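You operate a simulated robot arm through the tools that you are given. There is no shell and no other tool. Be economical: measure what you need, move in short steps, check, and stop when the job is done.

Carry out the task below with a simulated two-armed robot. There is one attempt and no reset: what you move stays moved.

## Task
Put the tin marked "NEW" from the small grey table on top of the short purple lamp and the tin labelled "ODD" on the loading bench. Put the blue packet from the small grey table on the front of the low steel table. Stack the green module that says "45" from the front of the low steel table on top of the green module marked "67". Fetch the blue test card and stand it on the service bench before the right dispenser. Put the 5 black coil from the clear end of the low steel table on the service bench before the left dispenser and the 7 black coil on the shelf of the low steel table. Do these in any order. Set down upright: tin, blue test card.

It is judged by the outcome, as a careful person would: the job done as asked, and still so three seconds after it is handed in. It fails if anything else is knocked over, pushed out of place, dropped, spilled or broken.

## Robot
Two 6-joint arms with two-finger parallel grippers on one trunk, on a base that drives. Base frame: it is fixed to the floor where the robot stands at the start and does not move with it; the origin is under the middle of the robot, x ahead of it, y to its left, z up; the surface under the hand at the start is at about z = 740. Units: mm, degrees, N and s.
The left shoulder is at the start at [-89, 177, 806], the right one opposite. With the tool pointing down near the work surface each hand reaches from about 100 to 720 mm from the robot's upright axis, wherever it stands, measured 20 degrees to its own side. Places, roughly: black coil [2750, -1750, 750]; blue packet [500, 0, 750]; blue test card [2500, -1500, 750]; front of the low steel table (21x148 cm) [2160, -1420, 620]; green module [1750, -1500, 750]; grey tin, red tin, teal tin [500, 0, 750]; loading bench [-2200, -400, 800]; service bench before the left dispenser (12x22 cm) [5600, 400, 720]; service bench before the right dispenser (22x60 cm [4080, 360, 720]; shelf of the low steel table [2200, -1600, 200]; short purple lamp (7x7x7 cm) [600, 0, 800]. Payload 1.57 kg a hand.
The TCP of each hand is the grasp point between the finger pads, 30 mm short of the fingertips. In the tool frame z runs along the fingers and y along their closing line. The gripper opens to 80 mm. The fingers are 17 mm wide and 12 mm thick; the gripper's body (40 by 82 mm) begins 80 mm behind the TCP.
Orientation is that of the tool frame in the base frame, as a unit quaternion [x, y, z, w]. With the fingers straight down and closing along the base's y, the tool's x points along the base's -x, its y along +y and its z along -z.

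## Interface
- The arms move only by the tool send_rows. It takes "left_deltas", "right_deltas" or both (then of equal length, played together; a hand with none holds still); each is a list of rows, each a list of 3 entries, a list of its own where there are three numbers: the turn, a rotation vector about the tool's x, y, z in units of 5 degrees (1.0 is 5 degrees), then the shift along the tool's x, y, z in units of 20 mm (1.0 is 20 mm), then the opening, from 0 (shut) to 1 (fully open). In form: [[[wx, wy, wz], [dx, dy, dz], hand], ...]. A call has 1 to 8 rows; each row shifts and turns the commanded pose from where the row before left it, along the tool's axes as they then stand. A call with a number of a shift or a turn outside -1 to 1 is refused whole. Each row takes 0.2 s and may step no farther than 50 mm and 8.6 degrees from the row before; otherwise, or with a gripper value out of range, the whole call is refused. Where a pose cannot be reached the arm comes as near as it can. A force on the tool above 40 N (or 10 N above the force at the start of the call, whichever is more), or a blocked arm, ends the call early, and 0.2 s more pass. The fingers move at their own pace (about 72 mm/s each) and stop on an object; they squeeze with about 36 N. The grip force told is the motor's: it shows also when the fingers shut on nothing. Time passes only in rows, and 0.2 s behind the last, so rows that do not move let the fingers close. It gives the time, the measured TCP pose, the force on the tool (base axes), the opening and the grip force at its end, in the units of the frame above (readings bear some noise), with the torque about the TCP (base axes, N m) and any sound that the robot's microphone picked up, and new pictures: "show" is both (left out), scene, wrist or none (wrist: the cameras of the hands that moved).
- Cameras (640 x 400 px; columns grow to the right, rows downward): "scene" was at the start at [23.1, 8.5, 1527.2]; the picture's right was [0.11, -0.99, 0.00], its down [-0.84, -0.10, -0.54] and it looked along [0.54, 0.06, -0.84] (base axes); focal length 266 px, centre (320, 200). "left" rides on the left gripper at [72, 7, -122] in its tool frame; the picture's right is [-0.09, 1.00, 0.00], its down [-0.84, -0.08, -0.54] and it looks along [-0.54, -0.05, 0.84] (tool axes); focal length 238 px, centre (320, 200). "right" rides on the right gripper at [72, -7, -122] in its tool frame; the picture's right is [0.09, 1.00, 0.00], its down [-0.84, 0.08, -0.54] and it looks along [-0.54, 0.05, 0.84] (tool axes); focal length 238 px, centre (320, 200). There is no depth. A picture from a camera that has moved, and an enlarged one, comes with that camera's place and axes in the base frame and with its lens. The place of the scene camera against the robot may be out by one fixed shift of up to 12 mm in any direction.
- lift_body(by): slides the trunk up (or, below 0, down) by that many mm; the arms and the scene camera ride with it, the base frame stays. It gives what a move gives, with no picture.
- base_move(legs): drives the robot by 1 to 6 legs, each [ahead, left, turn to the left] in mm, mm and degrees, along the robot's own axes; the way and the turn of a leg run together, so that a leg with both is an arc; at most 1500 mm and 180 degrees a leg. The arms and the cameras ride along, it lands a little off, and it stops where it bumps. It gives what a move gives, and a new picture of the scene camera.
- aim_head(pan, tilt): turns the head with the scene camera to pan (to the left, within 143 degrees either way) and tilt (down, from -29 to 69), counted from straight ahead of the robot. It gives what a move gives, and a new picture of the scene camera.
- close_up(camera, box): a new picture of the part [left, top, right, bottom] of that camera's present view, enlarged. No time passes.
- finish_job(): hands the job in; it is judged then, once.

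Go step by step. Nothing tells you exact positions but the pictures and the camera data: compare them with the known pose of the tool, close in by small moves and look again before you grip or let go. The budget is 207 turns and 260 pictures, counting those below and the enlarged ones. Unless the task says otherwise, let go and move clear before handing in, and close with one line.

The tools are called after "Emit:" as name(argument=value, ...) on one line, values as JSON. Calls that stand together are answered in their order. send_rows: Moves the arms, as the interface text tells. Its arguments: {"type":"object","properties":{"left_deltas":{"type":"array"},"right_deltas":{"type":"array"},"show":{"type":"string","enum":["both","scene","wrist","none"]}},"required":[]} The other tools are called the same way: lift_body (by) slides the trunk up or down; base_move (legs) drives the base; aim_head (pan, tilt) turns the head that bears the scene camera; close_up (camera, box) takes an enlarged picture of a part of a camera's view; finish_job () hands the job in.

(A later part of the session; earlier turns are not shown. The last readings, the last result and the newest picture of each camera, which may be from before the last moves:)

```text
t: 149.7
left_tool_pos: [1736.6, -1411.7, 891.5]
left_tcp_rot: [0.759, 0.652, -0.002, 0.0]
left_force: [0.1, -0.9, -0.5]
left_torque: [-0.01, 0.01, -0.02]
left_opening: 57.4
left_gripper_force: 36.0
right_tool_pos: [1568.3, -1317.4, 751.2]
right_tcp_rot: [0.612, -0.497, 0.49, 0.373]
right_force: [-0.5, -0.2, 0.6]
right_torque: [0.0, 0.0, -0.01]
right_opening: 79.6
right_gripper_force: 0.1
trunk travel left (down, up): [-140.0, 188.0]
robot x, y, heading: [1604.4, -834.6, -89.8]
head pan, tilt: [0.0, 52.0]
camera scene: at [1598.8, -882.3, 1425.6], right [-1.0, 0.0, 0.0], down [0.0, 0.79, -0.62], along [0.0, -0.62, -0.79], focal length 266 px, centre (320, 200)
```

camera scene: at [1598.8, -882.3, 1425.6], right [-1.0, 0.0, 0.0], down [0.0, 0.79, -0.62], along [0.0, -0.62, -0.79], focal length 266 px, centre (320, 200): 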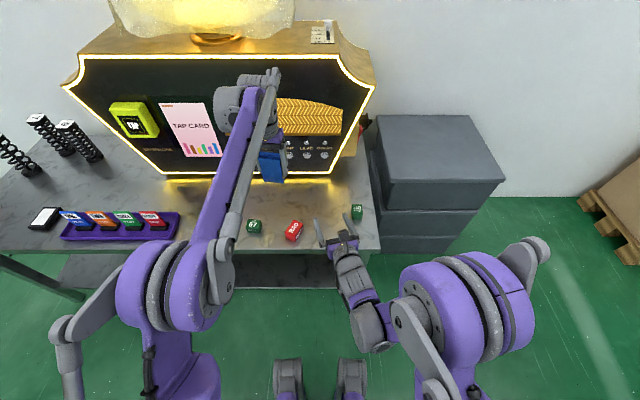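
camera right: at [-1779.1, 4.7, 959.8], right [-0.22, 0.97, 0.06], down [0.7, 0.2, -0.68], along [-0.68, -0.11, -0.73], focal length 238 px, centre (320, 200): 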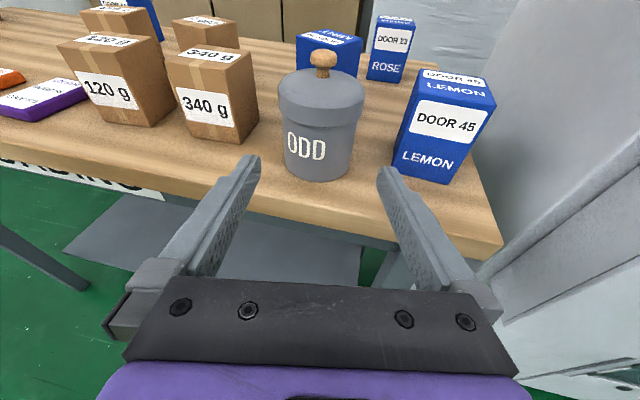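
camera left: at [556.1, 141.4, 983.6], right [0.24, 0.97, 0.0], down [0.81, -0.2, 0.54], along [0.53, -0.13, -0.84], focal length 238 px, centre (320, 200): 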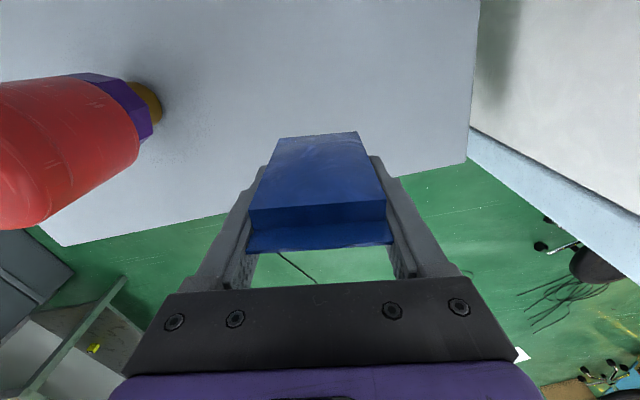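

I pull the right hand up and away, and carry the packet over the free spot.

Emit:
send_rows(right_deltas=[[[0, 0, 0], [0.91, 0.58, -0.55], 1], [[0, 0, 0], [0.91, 0.58, -0.55], 1], [[0, 0, 0], [0.91, 0.58, -0.55], 1], [[0, 0, 0], [0.91, 0.58, -0.55], 1], [[0, 0, 0], [0.91, 0.58, -0.55], 1], [[0, 0, 0], [0.91, 0.58, -0.55], 1]], show="none")

Emit:
send_rows(left_deltas=[[[0, 0, 0], [-0.196, -0.96, 0], 0], [[0, 0, 0], [-0.196, -0.96, 0], 0], [[0, 0, 0], [-0.196, -0.96, 0], 0], [[0, 0, 0], [-0.196, -0.96, 0], 0], [[0, 0, 0], [-0.196, -0.96, 0], 0], [[0, 0, 0], [-0.196, -0.96, 0], 0], [[0, 0, 0], [-0.196, -0.96, 0], 0], [[0, 0, 0], [-0.196, -0.96, 0], 0]])

```text
t: 151.1
left_tool_pos: [1735.8, -1409.9, 890.9]
left_tcp_rot: [0.758, 0.653, -0.002, 0.001]
left_force: [0.0, 0.2, -0.8]
left_torque: [0.0, 0.02, 0.01]
left_opening: 57.6
left_gripper_force: 35.7
right_tool_pos: [1548.3, -1283.3, 873.9]
right_tcp_rot: [0.61, -0.499, 0.488, 0.375]
right_force: [0.1, 0.4, 0.6]
right_torque: [0.02, -0.01, -0.01]
right_opening: 79.8
right_gripper_force: 0.0
right hand out of reach, approached as far as the arm can: row 1, 2, 3, 4, 5, 6
trunk travel left (down, up): [-140.0, 188.0]
robot x, y, heading: [1606.3, -835.0, -90.3]
head pan, tilt: [0.0, 52.0]
```

```text
t: 152.8
left_tool_pos: [1577.9, -1419.0, 891.8]
left_tcp_rot: [0.758, 0.652, -0.001, 0.001]
left_force: [0.2, 0.3, -1.5]
left_torque: [-0.02, 0.02, -0.01]
left_opening: 57.6
left_gripper_force: 35.9
right_tool_pos: [1547.1, -1282.7, 874.3]
right_tcp_rot: [0.611, -0.497, 0.489, 0.374]
right_force: [0.3, -0.2, -0.9]
right_torque: [0.0, -0.05, 0.01]
right_opening: 80.0
right_gripper_force: 0.1
trunk travel left (down, up): [-140.0, 188.0]
robot x, y, heading: [1603.1, -840.2, -90.1]
head pan, tilt: [0.0, 52.0]
camera scene: at [1598.4, -882.5, 1425.5], right [-1.0, 0.0, 0.0], down [0.0, 0.79, -0.62], along [0.0, -0.62, -0.79], focal length 266 px, centre (320, 200)
camera left: at [1597.9, -1348.4, 1013.5], right [0.97, -0.24, 0.0], down [-0.2, -0.81, 0.54], along [-0.13, -0.53, -0.84], focal length 238 px, centre (320, 200)
```

scene: 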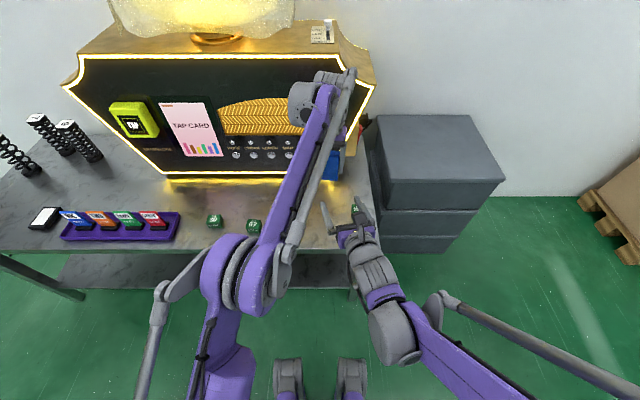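
left: 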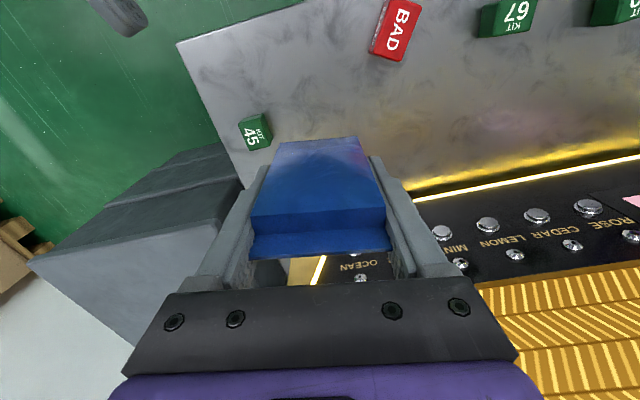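

The right hand is too near the left for lowering. I swing the right hand away to the right.

Emit:
send_rows(right_deltas=[[[-0.97, 0.031, 0.243], [0, 0.97, -0.23], 1], [[-0.97, 0.031, 0.243], [0, 0.97, -0.2], 1], [[-0.97, 0.031, 0.243], [0, 0.97, 0], 1], [[-0.97, 0.031, 0.243], [0, 0.97, 0], 1], [[-0.97, 0.031, 0.243], [0, 0.97, 0], 1], [[-0.97, 0.031, 0.243], [0, 0.97, 0], 1], [[0, 0, 0], [0, 0.97, 0], 1], [[0, 0, 0], [0, 0.97, 0], 1]], show="scene")

```text
t: 154.7
left_tool_pos: [1579.4, -1418.8, 891.5]
left_tcp_rot: [0.758, 0.652, -0.001, 0.002]
left_force: [-0.5, -0.5, -1.5]
left_torque: [0.03, 0.03, 0.0]
left_opening: 57.6
left_gripper_force: 36.1
right_tool_pos: [1403.7, -1264.2, 869.7]
right_tcp_rot: [-0.463, 0.638, -0.376, -0.486]
right_force: [1.1, 0.0, -0.4]
right_torque: [0.02, -0.04, -0.02]
right_opening: 79.9
right_gripper_force: 0.0
right hand out of reach, approached as far as the arm can: row 1
trunk travel left (down, up): [-140.0, 188.0]
robot x, y, heading: [1604.9, -838.7, -90.2]
head pan, tilt: [0.0, 52.0]
camera scene: at [1598.7, -882.3, 1425.5], right [-1.0, 0.0, 0.0], down [0.0, 0.79, -0.62], along [0.0, -0.62, -0.79], focal length 266 px, centre (320, 200)
```

scene: 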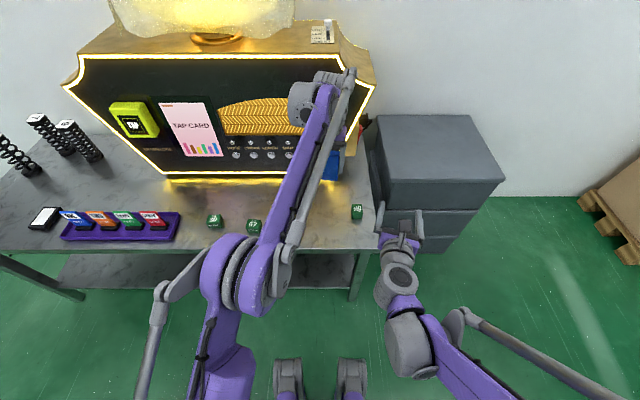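

Clear now. I lower the packet.

Emit:
send_rows(left_deltas=[[[0, 0, 0], [0, 0, 1], 0], [[0, 0, 0], [0, 0, 1], 0], [[0, 0, 0], [0, 0, 1], 0], [[0, 0, 0], [0, 0, 1], 0], [[0, 0, 0], [0, 0, 1], 0], [[0, 0, 0], [0, 0, 1], 0], [[0, 0, 0], [0, 0, 1], 0], [[0, 0, 0], [0, 0, 1], 0]], show="wrist")

```text
t: 156.4
left_tool_pos: [1578.3, -1420.4, 733.6]
left_tcp_rot: [0.758, 0.652, -0.001, 0.0]
left_force: [-1.0, -0.5, -0.8]
left_torque: [0.0, 0.0, -0.01]
left_opening: 57.6
left_gripper_force: 36.2
right_tool_pos: [1404.5, -1265.7, 869.0]
right_tcp_rot: [-0.463, 0.637, -0.377, -0.487]
right_force: [0.2, 0.5, 0.1]
right_torque: [0.0, 0.03, 0.02]
right_opening: 79.7
right_gripper_force: 0.1
trunk travel left (down, up): [-140.0, 188.0]
robot x, y, heading: [1604.9, -838.0, -90.3]
head pan, tilt: [0.0, 52.0]
camera left: at [1596.8, -1349.4, 855.2], right [0.97, -0.24, 0.0], down [-0.2, -0.81, 0.54], along [-0.13, -0.53, -0.84], focal length 238 px, centre (320, 200)
```

left: 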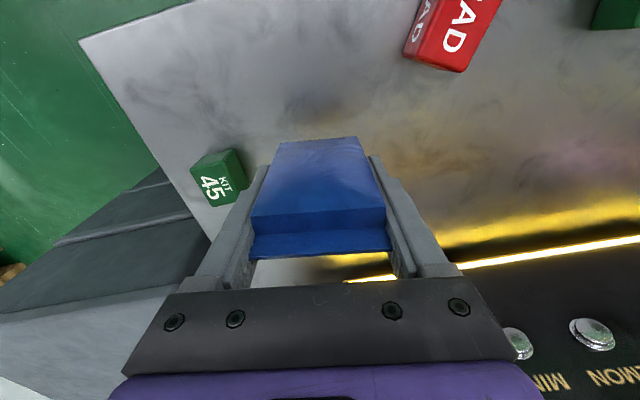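

Emit:
send_rows(left_deltas=[[[0, 0, 0], [0, 0.3, 1], 0], [[0, 0, 0], [0, 0, 1], 0], [[0, 0, 0], [0, 0, 0.6], 0], [[0, 0, 0], [0, 0, 0.15], 0], [[0, 0, 0], [0, 0, 0.15], 0], [[0, 0, 0], [0, 0, 0.15], 0]], show="none")

```text
t: 157.8
left_tool_pos: [1585.6, -1419.9, 670.9]
left_tcp_rot: [0.757, 0.653, -0.001, 0.001]
left_force: [0.0, -2.9, 9.5]
left_torque: [-0.02, -0.13, -0.04]
left_opening: 57.6
left_gripper_force: 36.1
right_tool_pos: [1404.0, -1264.1, 868.9]
right_tcp_rot: [-0.463, 0.638, -0.377, -0.487]
right_force: [-0.2, -0.6, -0.1]
right_torque: [-0.01, 0.01, 0.02]
right_opening: 79.9
right_gripper_force: 0.0
trunk travel left (down, up): [-140.0, 188.0]
robot x, y, heading: [1603.4, -839.5, -90.3]
head pan, tilt: [0.0, 52.0]
```

Packet is on the table (z≈620). I release and rise.

Emit:
send_rows(left_deltas=[[[0, 0, 0], [0, 0, -0.07], 0], [[0, 0, 0], [0, 0, 0], 1], [[0, 0, 0], [0, 0, 0], 1], [[0, 0, 0], [0, 0, -0.5], 1], [[0, 0, 0], [0, 0, -1], 1], [[0, 0, 0], [0, 0, -1], 1], [[0, 0, 0], [0, 0, -1], 1], [[0, 0, 0], [0, 0, -1], 1]], show="wrist")

```text
t: 159.7
left_tool_pos: [1586.1, -1419.8, 763.5]
left_tcp_rot: [0.758, 0.652, -0.001, 0.002]
left_force: [-0.6, 0.0, -0.8]
left_torque: [-0.03, 0.0, -0.02]
left_opening: 79.9
left_gripper_force: 0.0
right_tool_pos: [1403.3, -1265.8, 869.5]
right_tcp_rot: [-0.463, 0.638, -0.376, -0.486]
right_force: [-1.0, 0.8, 0.5]
right_torque: [0.0, 0.01, -0.01]
right_opening: 79.9
right_gripper_force: 0.0
trunk travel left (down, up): [-140.0, 188.0]
robot x, y, heading: [1602.5, -833.9, -90.0]
head pan, tilt: [0.0, 52.0]
camera left: at [1603.7, -1349.0, 886.1], right [0.97, -0.24, 0.0], down [-0.2, -0.81, 0.54], along [-0.13, -0.53, -0.84], focal length 238 px, centre (320, 200)
```

left: 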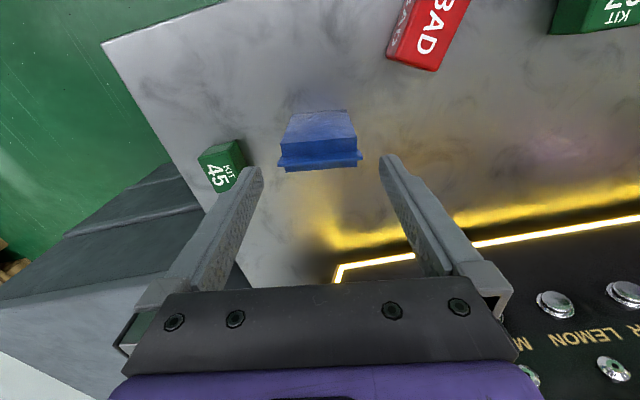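

The packet stands at the front of the table. Next, module 45: I hover the left hand over it.

Emit:
send_rows(left_deltas=[[[0, 0, 0], [0, 0, -1], 1], [[0, 0, 0], [-0.217, -0.878, -0.2], 1], [[0, 0, 0], [-0.217, -0.878, 0], 1], [[0, 0, 0], [-0.217, -0.878, 0], 1], [[0, 0, 0], [-0.217, -0.878, 0], 1], [[0, 0, 0], [-0.217, -0.878, 0], 1], [[0, 0, 0], [-0.217, -0.878, 0], 1]], show="wrist")

Emit:
close_up(camera="left", box=[220, 60, 420, 185])

```text
t: 161.2
left_tool_pos: [1477.4, -1430.1, 787.3]
left_tcp_rot: [0.758, 0.652, 0.0, 0.0]
left_force: [-0.4, -0.5, 0.4]
left_torque: [-0.02, 0.0, 0.04]
left_opening: 80.2
left_gripper_force: 0.0
right_tool_pos: [1403.4, -1264.7, 869.8]
right_tcp_rot: [-0.463, 0.638, -0.376, -0.487]
right_force: [-0.5, 0.1, 0.1]
right_torque: [-0.02, 0.0, 0.01]
right_opening: 79.9
right_gripper_force: 0.0
trunk travel left (down, up): [-140.0, 188.0]
robot x, y, heading: [1603.1, -835.1, -90.0]
head pan, tilt: [0.0, 52.0]
camera left: at [1495.4, -1358.8, 908.7], right [0.97, -0.24, 0.0], down [-0.2, -0.81, 0.54], along [-0.13, -0.53, -0.84], focal length 238 px, centre (320, 200)
```

left: 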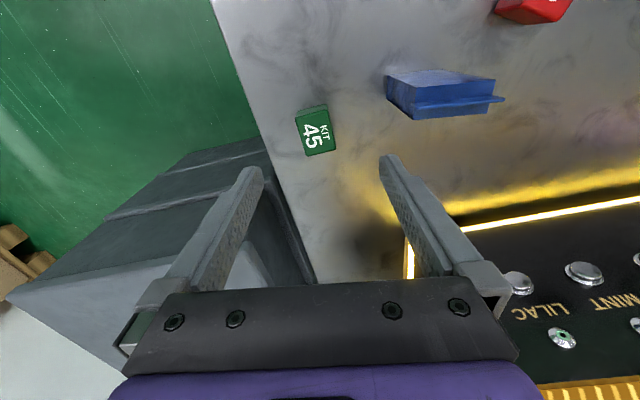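

```text
3.20 times, centred on (320, 122) of left
camera zoom: at [1495.4, -1358.8, 908.7], right [0.97, -0.24, 0.0], down [-0.2, -0.81, 0.54], along [-0.13, -0.53, -0.84], focal length 763 px, centre (320, 448)
```

zoom: 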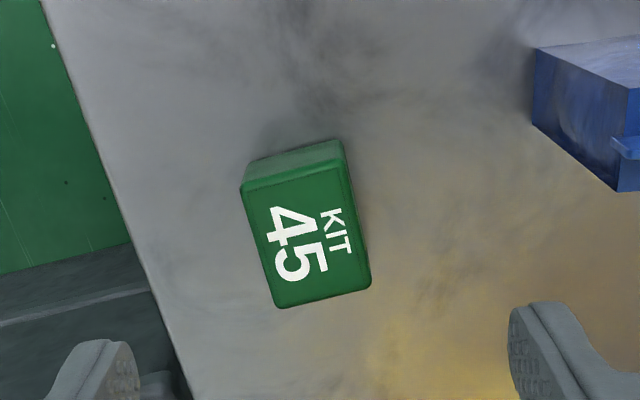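

Module 45 is square with the table, 34×40 mm, centred at (1473,-1435). I square the hand, centre, and lower.

Emit:
send_rows(left_deltas=[[[0, 0, -0.85], [0, 0, 0], 1], [[0, 0, -0.85], [0, 0, 0], 1], [[0, 0, 0], [-0.26, -0.23, 1], 1], [[0, 0, 0], [0, 0, 1], 1], [[0, 0, 0], [0, 0, 1], 1], [[0, 0, 0], [0, 0, 1], 1], [[0, 0, 0], [0, 0, 0.7], 1]], show="wrist")

```text
t: 162.8
left_tool_pos: [1472.8, -1433.8, 692.9]
left_tcp_rot: [0.708, 0.706, -0.001, 0.0]
left_force: [-0.4, -0.8, 0.4]
left_torque: [-0.02, -0.02, 0.01]
left_opening: 80.0
left_gripper_force: 0.0
right_tool_pos: [1404.1, -1265.2, 869.2]
right_tcp_rot: [-0.463, 0.638, -0.377, -0.487]
right_force: [0.1, -0.2, 0.5]
right_torque: [-0.02, -0.03, 0.04]
right_opening: 80.1
right_gripper_force: 0.0
trunk travel left (down, up): [-140.0, 188.0]
robot x, y, heading: [1601.4, -840.0, -90.1]
head pan, tilt: [0.0, 52.0]
camera left: at [1480.4, -1361.3, 814.5], right [1.0, -0.09, 0.0], down [-0.08, -0.84, 0.54], along [-0.05, -0.54, -0.84], focal length 238 px, centre (320, 200)
```

left: 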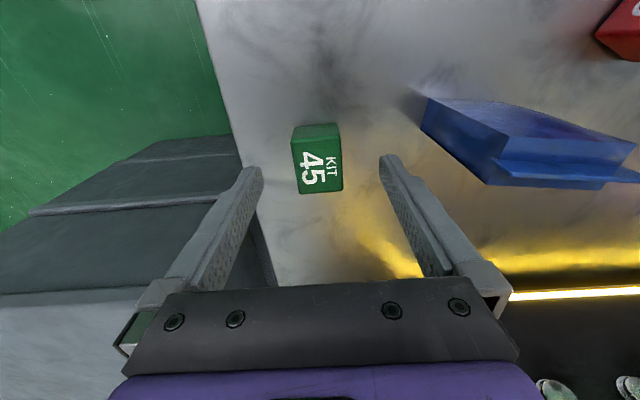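

Emit:
send_rows(left_deltas=[[[0, 0, 0], [0, 0, 1], 1], [[0, 0, 0], [0, 0, 0.85], 1], [[0, 0, 0], [0, 0, 0], 0], [[0, 0, 0], [0, 0, 0], 0], [[0, 0, 0], [0, 0, 0], 0], [[0, 0, 0], [0, 0, 0], 0]], show="wrist")

```text
t: 164.2
left_tool_pos: [1471.5, -1435.7, 654.3]
left_tcp_rot: [0.708, 0.706, -0.001, 0.0]
left_force: [-0.1, -0.2, -0.6]
left_torque: [-0.01, -0.01, -0.02]
left_opening: 34.8
left_gripper_force: 36.4
right_tool_pos: [1404.7, -1264.9, 868.2]
right_tcp_rot: [-0.463, 0.637, -0.377, -0.487]
right_force: [-0.1, -0.3, 0.0]
right_torque: [0.01, -0.05, 0.01]
right_opening: 80.2
right_gripper_force: 0.0
trunk travel left (down, up): [-140.0, 188.0]
robot x, y, heading: [1607.5, -840.8, -89.6]
head pan, tilt: [0.0, 52.0]
camera left: at [1480.3, -1362.8, 776.9], right [1.0, -0.09, 0.0], down [-0.08, -0.84, 0.54], along [-0.05, -0.54, -0.84], focal length 238 px, centre (320, 200)
```

left: 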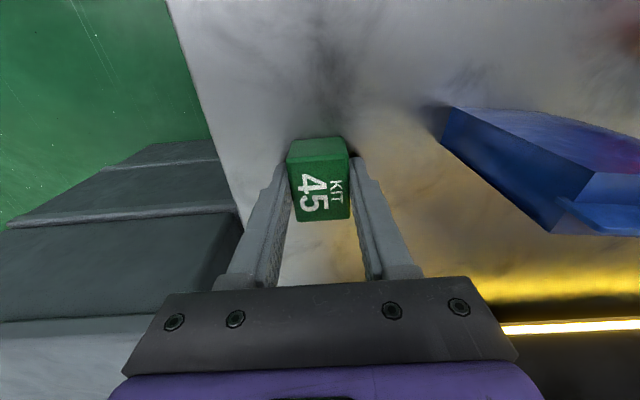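

Module 45 gripped. I lift it over the packet and carry it towards 67.

Emit:
send_rows(left_deltas=[[[0, 0, 0], [0, 0, -0.7], 0], [[0, 0, 0], [0, 0, -1], 0], [[0, 0, 0], [0, 0, -1], 0], [[0, 0, 0], [0, 0, -1], 0], [[0, 0, 0], [0, 0, -1], 0], [[0, 0, 0], [0, 0, -1], 0], [[0, 0, 0], [0, 0, -1], 0], [[0, 0, 0], [0.1, 0.9, -0.6], 0]], show="none")

Emit:
send_rows(left_deltas=[[[0, 0, 0], [0.167, 0.99, 0], 0], [[0, 0, 0], [0.167, 0.99, 0], 0], [[0, 0, 0], [0.167, 0.99, 0], 0], [[0, 0, 0], [0.167, 0.99, 0], 0], [[0, 0, 0], [0.167, 0.99, 0], 0], [[0, 0, 0], [0.167, 0.99, 0], 0], [[0, 0, 0], [0.167, 0.99, 0], 0], [[0, 0, 0], [0.167, 0.99, 0], 0]], show="none")

Emit:
send_rows(left_deltas=[[[0, 0, 0], [0.167, 0.99, 0], 0], [[0, 0, 0], [0.167, 0.99, 0], 0], [[0, 0, 0], [0.167, 0.99, 0], 0], [[0, 0, 0], [0.167, 0.99, 0], 0], [[0, 0, 0], [0.167, 0.99, 0], 0], [[0, 0, 0], [0.167, 0.99, 0], 0], [[0, 0, 0], [0.167, 0.99, 0], 0], [[0, 0, 0], [0.167, 0.99, 0], 0]], show="wrist")

```text
t: 166.1
left_tool_pos: [1490.0, -1433.4, 800.8]
left_tcp_rot: [0.708, 0.706, -0.002, 0.0]
left_force: [0.1, 0.3, 0.2]
left_torque: [0.04, -0.01, 0.0]
left_opening: 34.9
left_gripper_force: 35.8
right_tool_pos: [1405.2, -1264.4, 869.5]
right_tcp_rot: [-0.463, 0.637, -0.377, -0.488]
right_force: [1.1, 0.2, -0.5]
right_torque: [0.0, 0.04, -0.01]
right_opening: 80.0
right_gripper_force: 0.1
trunk travel left (down, up): [-140.0, 188.0]
robot x, y, heading: [1602.8, -835.5, -90.2]
head pan, tilt: [0.0, 52.0]
```

```text
t: 167.8
left_tool_pos: [1647.9, -1405.6, 801.6]
left_tcp_rot: [0.708, 0.706, -0.001, 0.001]
left_force: [0.1, 0.5, -0.9]
left_torque: [0.01, 0.03, -0.05]
left_opening: 35.0
left_gripper_force: 35.9
right_tool_pos: [1404.4, -1263.7, 869.6]
right_tcp_rot: [-0.462, 0.638, -0.376, -0.488]
right_force: [0.0, 0.2, -0.1]
right_torque: [-0.01, 0.03, 0.0]
right_opening: 80.2
right_gripper_force: 0.1
trunk travel left (down, up): [-140.0, 188.0]
robot x, y, heading: [1606.0, -839.4, -90.0]
head pan, tilt: [0.0, 52.0]
```

```text
t: 169.7
left_tool_pos: [1807.2, -1379.5, 800.6]
left_tcp_rot: [0.708, 0.706, -0.001, 0.0]
left_force: [-0.6, 1.0, -0.8]
left_torque: [0.01, 0.01, 0.02]
left_opening: 34.8
left_gripper_force: 35.8
right_tool_pos: [1404.2, -1265.1, 868.4]
right_tcp_rot: [-0.463, 0.638, -0.376, -0.487]
right_force: [-0.9, 0.2, -0.1]
right_torque: [-0.03, 0.03, 0.0]
right_opening: 79.8
right_gripper_force: 0.2
trunk travel left (down, up): [-140.0, 188.0]
robot x, y, heading: [1603.4, -835.0, -90.0]
head pan, tilt: [0.0, 52.0]
camera left: at [1815.4, -1307.3, 923.2], right [1.0, -0.09, 0.0], down [-0.08, -0.84, 0.54], along [-0.05, -0.54, -0.84], focal length 238 px, centre (320, 200)
```

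left: 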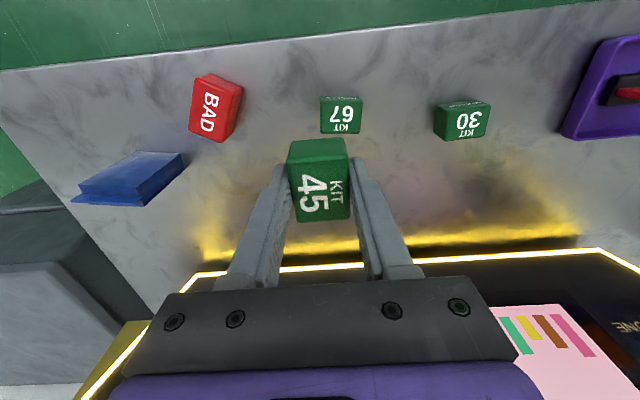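

Emit:
close_up(camera="left", box=[290, 80, 386, 140])

```text
6.67 times, centred on (338, 110) of left
camera zoom: at [1815.4, -1307.3, 923.2], right [1.0, -0.09, 0.0], down [-0.08, -0.84, 0.54], along [-0.05, -0.54, -0.84], focal length 1589 px, centre (200, 800)
```

zoom: 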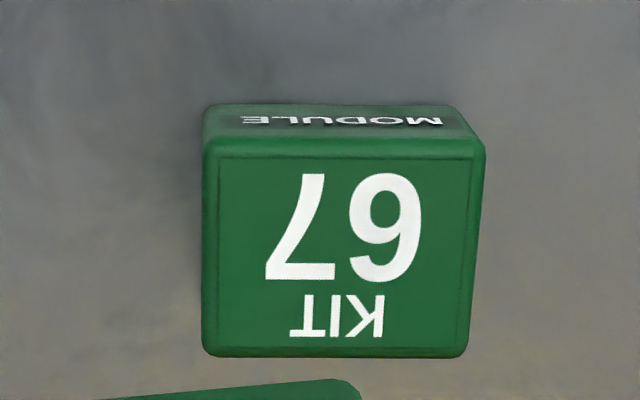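

67's centre computes to (1832,-1376), top at about z 653, turned 5°. I line up over it and come down close.

Emit:
send_rows(left_deltas=[[[0, 0, 0], [0.108, 0.63, 0], 0], [[0, 0, 0], [0.108, 0.63, 0], 0], [[0, 0, 1], [0, 0, 0.5], 0], [[0, 0, 0], [0, 0, 1], 0], [[0, 0, 0], [0, 0, 1], 0], [[0, 0, 0], [0, 0, 1], 0], [[0, 0, 0], [0, 0, 1], 0]], show="wrist")

Emit:
close_up(camera="scene", box=[210, 190, 306, 250])

```text
t: 171.2
left_tool_pos: [1833.4, -1376.8, 711.3]
left_tcp_rot: [0.738, 0.675, -0.001, 0.0]
left_force: [-0.3, 1.0, 0.2]
left_torque: [0.01, 0.03, 0.01]
left_opening: 34.9
left_gripper_force: 35.9
right_tool_pos: [1405.2, -1264.4, 869.2]
right_tcp_rot: [-0.463, 0.637, -0.377, -0.487]
right_force: [0.4, 0.5, 0.0]
right_torque: [-0.02, -0.01, 0.0]
right_opening: 80.0
right_gripper_force: 0.0
trunk travel left (down, up): [-140.0, 188.0]
robot x, y, heading: [1602.3, -840.7, -90.0]
head pan, tilt: [0.0, 52.0]
camera left: at [1847.5, -1305.5, 832.9], right [0.98, -0.18, 0.0], down [-0.15, -0.83, 0.54], along [-0.1, -0.54, -0.84], focal length 238 px, centre (320, 200)
```

left: 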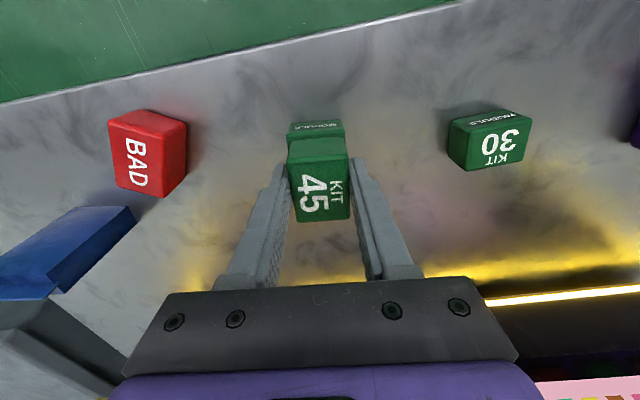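

```text
6.67 times, centred on (258, 220) of scene
camera zoom: at [1598.9, -882.6, 1425.5], right [-1.0, 0.0, 0.0], down [0.0, 0.79, -0.62], along [0.0, -0.62, -0.79], focal length 1771 px, centre (733, 67)
```

zoom: 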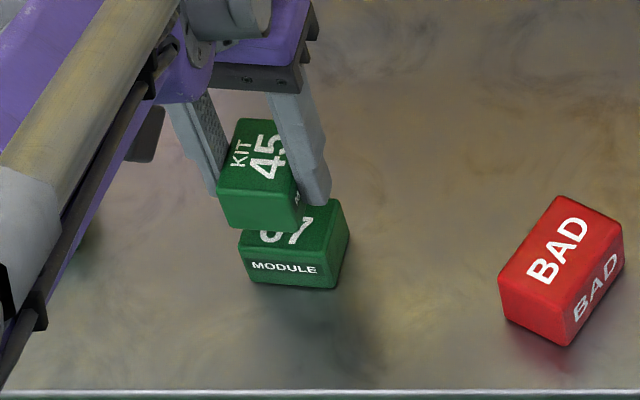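

Aligned. I lower gently until contact.

Emit:
send_rows(left_deltas=[[[0, 0, 0], [0, 0, 0.8], 0], [[0, 0, 0], [0, 0, 0.1], 0], [[0, 0, 0], [0, 0, 0.1], 0], [[0, 0, 0], [0, 0, 0], 0]], show="none")

```text
t: 172.2
left_tool_pos: [1832.5, -1376.5, 690.0]
left_tcp_rot: [0.737, 0.675, -0.002, 0.001]
left_force: [0.3, 1.2, 0.3]
left_torque: [-0.02, 0.02, 0.0]
left_opening: 35.0
left_gripper_force: 36.4
right_tool_pos: [1403.8, -1265.5, 869.4]
right_tcp_rot: [-0.463, 0.637, -0.377, -0.487]
right_force: [0.1, -0.5, -0.4]
right_torque: [0.01, 0.01, -0.04]
right_opening: 80.0
right_gripper_force: 0.0
trunk travel left (down, up): [-140.0, 188.0]
robot x, y, heading: [1601.6, -838.1, -90.2]
head pan, tilt: [0.0, 52.0]
```

Emit:
send_rows(left_deltas=[[[0, 0, 0], [0, 0, 0.07], 0], [[0, 0, 0], [0, 0, 0.07], 0], [[0, 0, 0], [0, 0, 0], 0]], show="none")

```text
t: 173.1
left_tool_pos: [1832.4, -1376.4, 688.6]
left_tcp_rot: [0.738, 0.675, -0.001, 0.001]
left_force: [0.2, -2.8, 6.5]
left_torque: [-0.12, -0.05, -0.01]
left_opening: 35.0
left_gripper_force: 35.5
right_tool_pos: [1404.0, -1266.0, 868.9]
right_tcp_rot: [-0.462, 0.638, -0.376, -0.487]
right_force: [-0.3, 0.0, 1.1]
right_torque: [0.02, 0.02, 0.0]
right_opening: 79.8
right_gripper_force: 0.1
trunk travel left (down, up): [-140.0, 188.0]
robot x, y, heading: [1603.4, -839.6, -89.9]
head pan, tilt: [0.0, 52.0]
```

Light contact (6.5 N) at z 688.6: the module rests on 67. I release and rise.

Emit:
send_rows(left_deltas=[[[0, 0, 0], [0, 0, -0.04], 0], [[0, 0, 0], [0, 0, 0], 0.8], [[0, 0, 0], [0, 0, 0], 1], [[0, 0, 0], [0, 0, -0.5], 1], [[0, 0, 0], [0, 0, -1], 1], [[0, 0, 0], [0, 0, -1], 1], [[0, 0, 0], [0, 0, -1], 1], [[0, 0, 0], [0, 0, -1], 1]], show="wrist")

Emit:
close_up(camera="scene", box=[210, 190, 370, 290])

```text
t: 174.8
left_tool_pos: [1832.5, -1376.3, 778.5]
left_tcp_rot: [0.738, 0.675, -0.001, 0.0]
left_force: [0.8, 0.5, -0.4]
left_torque: [0.01, -0.03, 0.0]
left_opening: 80.0
left_gripper_force: 0.0
right_tool_pos: [1404.2, -1265.1, 868.6]
right_tcp_rot: [-0.463, 0.637, -0.378, -0.487]
right_force: [0.0, 0.4, -0.3]
right_torque: [-0.03, 0.01, 0.02]
right_opening: 79.9
right_gripper_force: 0.0
trunk travel left (down, up): [-140.0, 188.0]
robot x, y, heading: [1604.3, -838.3, -90.3]
head pan, tilt: [0.0, 52.0]
camera left: at [1846.5, -1304.7, 901.4], right [0.98, -0.18, 0.0], down [-0.15, -0.83, 0.54], along [-0.1, -0.54, -0.84], focal length 238 px, centre (320, 200)
```

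left: 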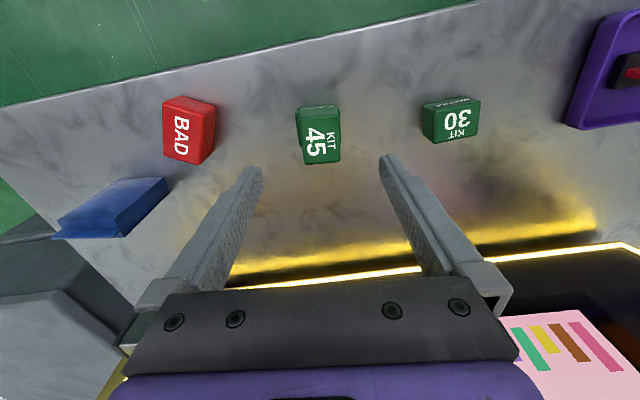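

```text
4.00 times, centred on (290, 240) of scene
camera zoom: at [1598.7, -882.1, 1425.5], right [-1.0, 0.0, 0.0], down [0.0, 0.79, -0.62], along [0.0, -0.62, -0.79], focal length 1063 px, centre (440, 40)
```

zoom: 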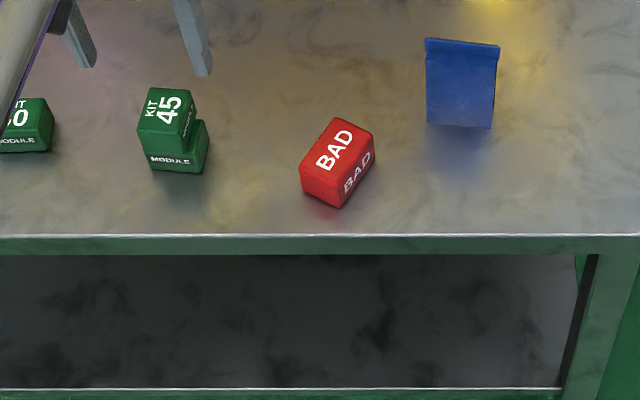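

45 is on 67. Next the coils: I slide left along the table to x≈2640 and look.

Emit:
base_move(legs=[[0, 1037, 0]])

Emit:
close_up(camera="scene", box=[180, 60, 420, 210])

```text
t: 184.3
left_tool_pos: [2865.6, -1395.1, 779.4]
left_tcp_rot: [0.745, 0.667, -0.002, 0.001]
left_force: [-0.5, 0.7, 0.2]
left_torque: [0.04, 0.01, -0.03]
left_opening: 80.3
left_gripper_force: 0.0
right_tool_pos: [2439.7, -1273.3, 868.6]
right_tcp_rot: [-0.456, 0.642, -0.372, -0.491]
right_force: [0.7, 0.3, 0.2]
right_torque: [-0.01, -0.02, -0.01]
right_opening: 80.0
right_gripper_force: 0.1
trunk travel left (down, up): [-140.0, 188.0]
robot x, y, heading: [2644.1, -850.9, -91.2]
head pan, tilt: [0.0, 52.0]
camera scene: at [2642.6, -895.0, 1425.5], right [-1.0, 0.02, 0.0], down [0.02, 0.79, -0.62], along [-0.01, -0.62, -0.79], focal length 266 px, centre (320, 200)
```

scene: 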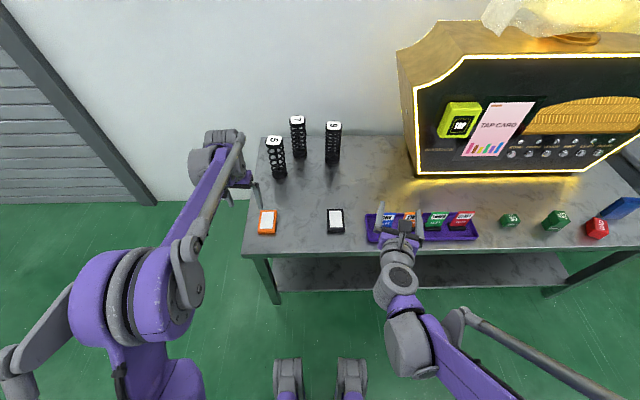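

```text
2.67 times, centred on (300, 135) of scene
camera zoom: at [2642.6, -895.0, 1425.5], right [-1.0, 0.02, 0.0], down [0.02, 0.79, -0.62], along [-0.01, -0.62, -0.79], focal length 709 px, centre (373, 373)
```

zoom: 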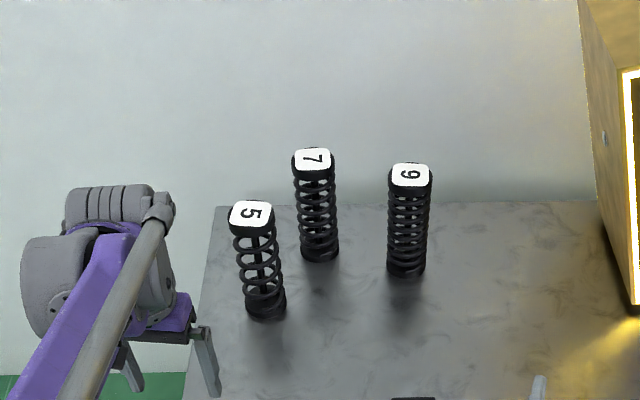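

Coil 5's top is near (2793,-1666,796), coil 7's near (2713,-1786). I raise the left hand, then drive in 180 mm.

Emit:
send_rows(left_deltas=[[[0, 0, 0], [0, 0, -1], 1], [[0, 0, 0], [0, 0, -1], 1], [[0, 0, 0], [0, 0, -1], 1], [[0, 0, 0], [0, 0, -1], 1], [[0, 0, 0], [0, 0, -1], 1]], show="none")

Emit:
base_move(legs=[[180, 0, 1.2]])

Emit:
close_up(camera="left", box=[0, 0, 640, 400])

```text
t: 185.5
left_tool_pos: [2866.7, -1394.1, 879.6]
left_tcp_rot: [0.746, 0.666, -0.002, 0.0]
left_force: [0.6, -0.7, 0.1]
left_torque: [-0.02, -0.02, 0.0]
left_opening: 80.2
left_gripper_force: 0.0
right_tool_pos: [2440.1, -1272.3, 868.6]
right_tcp_rot: [-0.456, 0.643, -0.371, -0.49]
right_force: [-0.1, 0.4, 0.2]
right_torque: [0.04, 0.0, 0.0]
right_opening: 80.2
right_gripper_force: 0.1
trunk travel left (down, up): [-140.0, 188.0]
robot x, y, heading: [2648.6, -850.4, -91.2]
head pan, tilt: [0.0, 52.0]
```

```text
t: 187.0
left_tool_pos: [2875.2, -1569.9, 878.6]
left_tcp_rot: [0.738, 0.675, -0.002, 0.0]
left_force: [-0.1, -0.3, -0.9]
left_torque: [0.06, 0.01, 0.0]
left_opening: 80.1
left_gripper_force: 0.0
right_tool_pos: [2446.9, -1457.4, 867.9]
right_tcp_rot: [-0.462, 0.638, -0.376, -0.488]
right_force: [-0.6, 0.3, 0.1]
right_torque: [-0.03, 0.0, 0.0]
right_opening: 79.9
right_gripper_force: 0.0
trunk travel left (down, up): [-140.0, 188.0]
robot x, y, heading: [2644.8, -1031.2, -90.1]
head pan, tilt: [0.0, 52.0]
camera scene: at [2641.3, -1075.5, 1425.5], right [-1.0, 0.0, 0.0], down [0.0, 0.79, -0.62], along [0.0, -0.62, -0.79], focal length 266 px, centre (320, 200)
```

scene: 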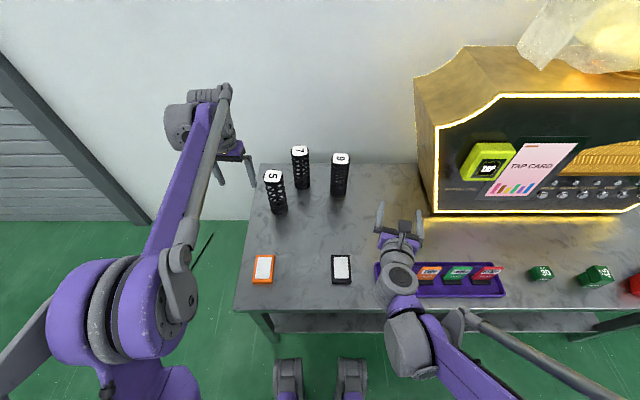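

```text
1.00 times, centred on (320, 200) of left (not enlarged: the box is as wide or as high as the picture)
camera zoom: at [2889.4, -1498.4, 1001.1], right [0.98, -0.18, 0.0], down [-0.15, -0.83, 0.54], along [-0.1, -0.53, -0.84], focal length 238 px, centre (320, 200)
```

zoom: 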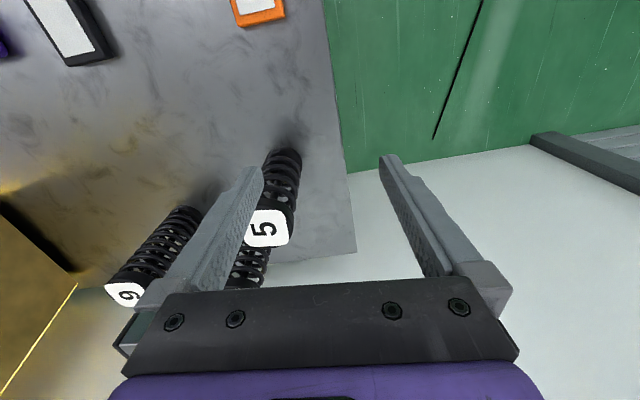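

Emit:
send_rows(left_deltas=[[[0, 0, 0], [-0.973, -0.666, 0], 1], [[0, 0, 0], [-0.973, -0.666, 0], 1], [[0, 0, 0], [-0.973, -0.666, 0], 1], [[0, 0, 0], [-0.973, -0.666, 0], 1], [[0, 0, 0], [-0.973, -0.666, 0], 1]], show="wrist")

Emit:
close_up(camera="left", box=[240, 80, 400, 180])

```text
t: 188.2
left_tool_pos: [2800.0, -1660.5, 877.4]
left_tcp_rot: [0.738, 0.675, -0.002, 0.0]
left_force: [0.2, 0.0, -0.3]
left_torque: [0.02, 0.0, 0.01]
left_opening: 79.9
left_gripper_force: 0.0
right_tool_pos: [2447.5, -1457.4, 867.7]
right_tcp_rot: [-0.463, 0.638, -0.376, -0.487]
right_force: [0.5, 1.0, 0.6]
right_torque: [-0.01, 0.01, 0.0]
right_opening: 80.0
right_gripper_force: 0.1
trunk travel left (down, up): [-140.0, 188.0]
robot x, y, heading: [2646.8, -1028.9, -90.1]
head pan, tilt: [0.0, 52.0]
camera left: at [2813.8, -1589.1, 1000.2], right [0.98, -0.18, 0.0], down [-0.15, -0.83, 0.54], along [-0.1, -0.53, -0.84], focal length 238 px, centre (320, 200)
```

left: 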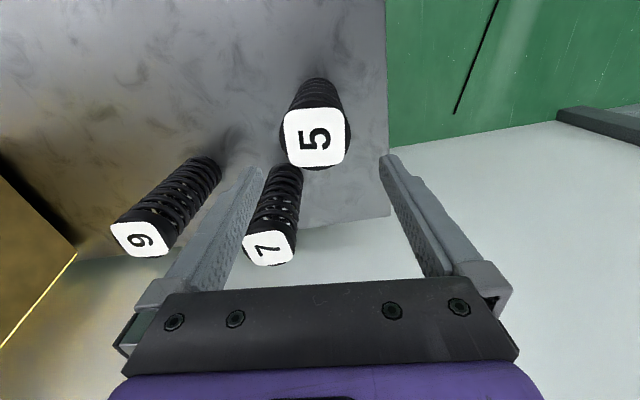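

```text
4.00 times, centred on (320, 130) of left
camera zoom: at [2813.8, -1589.1, 1000.2], right [0.98, -0.18, 0.0], down [-0.15, -0.83, 0.54], along [-0.1, -0.53, -0.84], focal length 953 px, centre (320, 480)
```

zoom: 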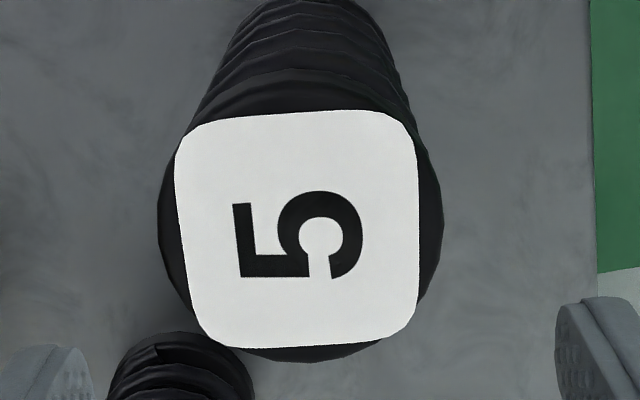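

Coil 5's cap is at (2797,-1653), 62 mm round. I centre and descend around the cap.

Emit:
send_rows(left_deltas=[[[0, 0, 0], [0.335, -0.18, 0], 1], [[0, 0, 0], [0, 0, 1], 1], [[0, 0, 0], [0, 0, 1], 1], [[0, 0, 0], [0, 0, 1], 1], [[0, 0, 0], [0, 0, 1], 1]], show="wrist")

```text
t: 189.4
left_tool_pos: [2797.1, -1654.2, 799.3]
left_tcp_rot: [0.738, 0.675, -0.001, 0.0]
left_force: [0.3, 0.4, -0.7]
left_torque: [0.03, -0.02, 0.0]
left_opening: 80.1
left_gripper_force: 0.1
right_tool_pos: [2446.7, -1457.2, 869.3]
right_tcp_rot: [-0.462, 0.638, -0.376, -0.487]
right_force: [-0.3, 0.5, 0.1]
right_torque: [0.0, 0.01, 0.04]
right_opening: 80.2
right_gripper_force: 0.1
trunk travel left (down, up): [-140.0, 188.0]
robot x, y, heading: [2648.5, -1029.9, -90.1]
head pan, tilt: [0.0, 52.0]
camera left: at [2810.8, -1581.7, 921.8], right [0.98, -0.18, 0.0], down [-0.15, -0.83, 0.54], along [-0.1, -0.54, -0.84], focal length 238 px, centre (320, 200)
```

left: 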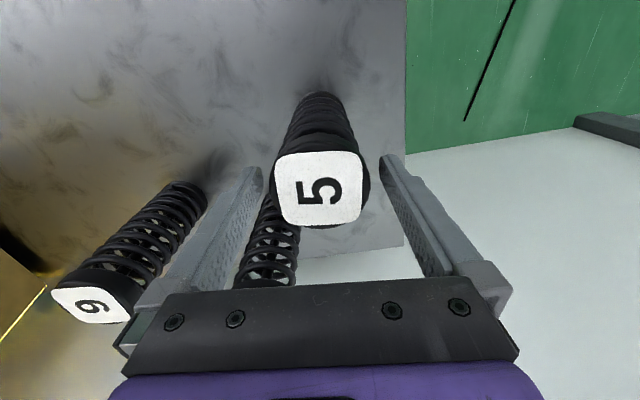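

Well centred. I go 8 mm lower and grip the cap.

Emit:
send_rows(left_deltas=[[[0, 0, 0], [0.05, 0, 0.4], 1], [[0, 0, 0], [0, 0, 0], 0], [[0, 0, 0], [0, 0, 0], 0], [[0, 0, 0], [0, 0, 0], 0]], show="wrist")

```text
t: 190.4
left_tool_pos: [2796.9, -1653.9, 791.4]
left_tcp_rot: [0.738, 0.675, -0.001, 0.0]
left_force: [0.3, -0.1, -0.2]
left_torque: [0.0, -0.19, 0.02]
left_opening: 63.0
left_gripper_force: 36.3
right_tool_pos: [2447.1, -1457.0, 868.8]
right_tcp_rot: [-0.463, 0.637, -0.377, -0.487]
right_force: [1.0, 0.0, -1.1]
right_torque: [0.01, 0.01, -0.02]
right_opening: 80.0
right_gripper_force: 0.1
trunk travel left (down, up): [-140.0, 188.0]
robot x, y, heading: [2645.3, -1029.6, -89.9]
head pan, tilt: [0.0, 52.0]
camera left: at [2810.4, -1581.6, 914.0], right [0.98, -0.18, 0.0], down [-0.15, -0.83, 0.54], along [-0.1, -0.54, -0.84], focal length 238 px, centre (320, 200)
```

left: 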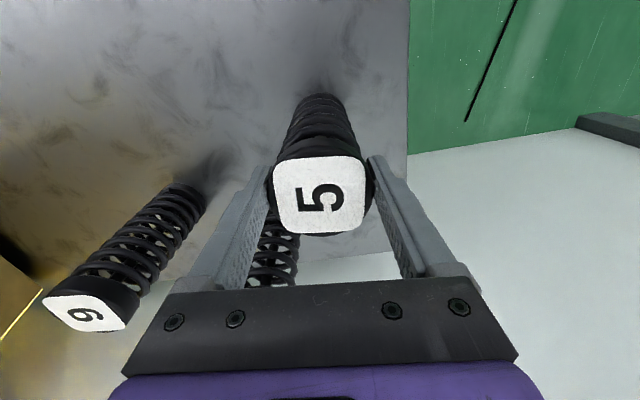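

Gripped at 63 mm. I lift it straight up.

Emit:
send_rows(left_deltas=[[[0, 0, 0], [0, 0, -0.3], 0], [[0, 0, 0], [0, 0, -0.6], 0], [[0, 0, 0], [0, 0, -1], 0], [[0, 0, 0], [0, 0, -1], 0], [[0, 0, 0], [0, 0, -1], 0], [[0, 0, 0], [0, 0, -1], 0], [[0, 0, 0], [0, 0, -1], 0], [[0, 0, 0], [0, 0, -1], 0]])

```text
t: 192.2
left_tool_pos: [2797.8, -1638.5, 922.4]
left_tcp_rot: [0.739, 0.674, -0.001, 0.0]
left_force: [0.1, -0.5, -1.4]
left_torque: [0.02, -0.02, -0.01]
left_opening: 62.6
left_gripper_force: 36.0
left hand out of reach, approached as far as the arm can: row 7, 8
right_tool_pos: [2447.0, -1457.0, 869.0]
right_tcp_rot: [-0.462, 0.638, -0.376, -0.487]
right_force: [0.2, 0.0, 0.2]
right_torque: [0.0, 0.0, 0.02]
right_opening: 80.2
right_gripper_force: 0.1
trunk travel left (down, up): [-140.0, 188.0]
robot x, y, heading: [2648.7, -1028.6, -90.2]
head pan, tilt: [0.0, 52.0]
camera scene: at [2641.4, -1074.8, 1425.5], right [-1.0, 0.0, 0.0], down [0.0, 0.79, -0.62], along [0.0, -0.62, -0.79], focal length 266 px, centre (320, 200)
camera left: at [2811.2, -1566.4, 1045.1], right [0.98, -0.18, 0.0], down [-0.15, -0.83, 0.54], along [-0.1, -0.53, -0.84], focal length 238 px, centre (320, 200)
```

scene: 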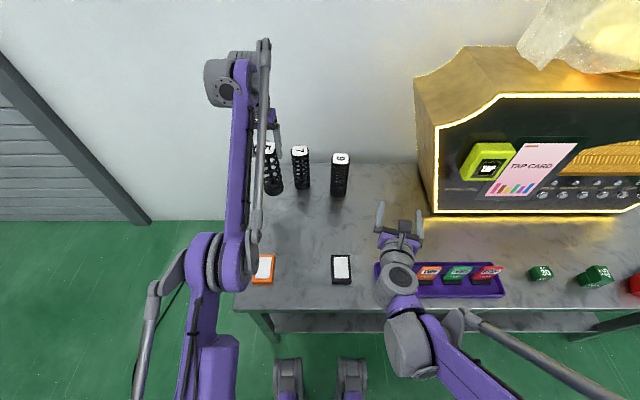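
left: 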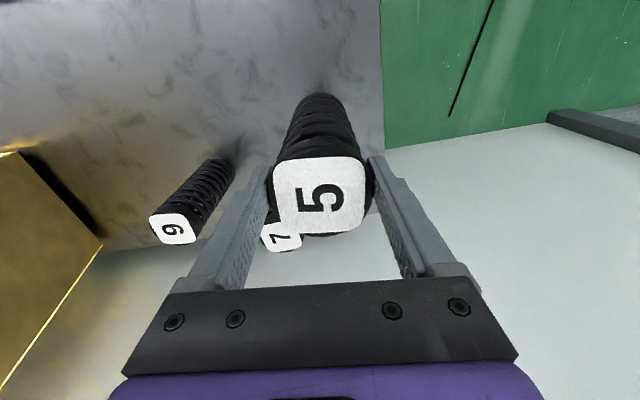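

Coil 5 is up in one piece. I draw it back to the left, then slide the base 240 mm left so coil 7 suits the right hand.

Emit:
send_rows(left_deltas=[[[0, 0, 0], [1, 0.4, -0.4], 0], [[0, 0, 0], [1, 0.4, -0.4], 0], [[0, 0, 0], [1, 0.4, -0.4], 0], [[0, 0, 0], [1, 0.4, -0.4], 0], [[0, 0, 0], [1, 0.4, -0.4], 0], [[0, 0, 0], [1, 0.4, -0.4], 0], [[0, 0, 0], [1, 0.4, -0.4], 0], [[0, 0, 0], [1, 0.4, -0.4], 0]], show="none")

Emit:
base_move(legs=[[60, 240, 0]])

Emit:
close_up(camera="right", box=[0, 0, 640, 400])

```text
t: 194.0
left_tool_pos: [2879.7, -1561.9, 1013.1]
left_tcp_rot: [0.738, 0.674, 0.0, -0.001]
left_force: [0.1, 0.1, -1.4]
left_torque: [-0.01, -0.01, -0.03]
left_opening: 63.0
left_gripper_force: 35.9
left hand out of reach, approached as far as the arm can: row 3, 4, 5, 6, 7, 8
right_tool_pos: [2446.6, -1456.7, 869.0]
right_tcp_rot: [-0.463, 0.637, -0.377, -0.486]
right_force: [0.1, 0.4, 0.4]
right_torque: [0.02, 0.01, -0.02]
right_opening: 79.9
right_gripper_force: 0.1
trunk travel left (down, up): [-140.0, 188.0]
robot x, y, heading: [2647.7, -1028.9, -90.0]
head pan, tilt: [0.0, 52.0]
```

```text
t: 196.8
left_tool_pos: [3113.4, -1580.2, 1013.7]
left_tcp_rot: [0.739, 0.674, 0.0, 0.0]
left_force: [0.6, 0.5, -1.9]
left_torque: [0.05, 0.02, -0.01]
left_opening: 62.9
left_gripper_force: 36.1
right_tool_pos: [2680.0, -1470.4, 869.0]
right_tcp_rot: [-0.462, 0.638, -0.376, -0.488]
right_force: [0.8, -0.2, 0.4]
right_torque: [-0.02, -0.03, 0.01]
right_opening: 80.0
right_gripper_force: 0.0
trunk travel left (down, up): [-140.0, 188.0]
robot x, y, heading: [2881.9, -1045.6, -90.2]
head pan, tilt: [0.0, 52.0]
stopped in leg 1: the robot was blocked; the commanded pose is now the measured one
camera scene: at [2876.6, -1090.6, 1425.5], right [-1.0, 0.0, 0.0], down [0.0, 0.79, -0.62], along [0.0, -0.62, -0.79], focal length 266 px, centre (320, 200)
```

scene: 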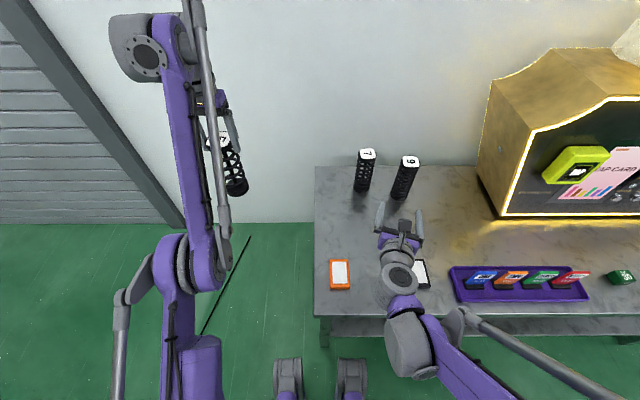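

```text
1.00 times, centred on (320, 200) of right (not enlarged: the box is as wide or as high as the picture)
camera zoom: at [2713.8, -1376.8, 968.2], right [-0.96, 0.27, 0.06], down [0.16, 0.71, -0.68], along [-0.23, -0.65, -0.73], focal length 238 px, centre (320, 200)
```

zoom: 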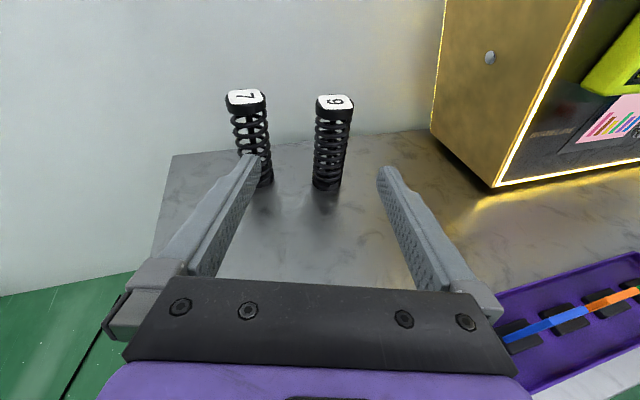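

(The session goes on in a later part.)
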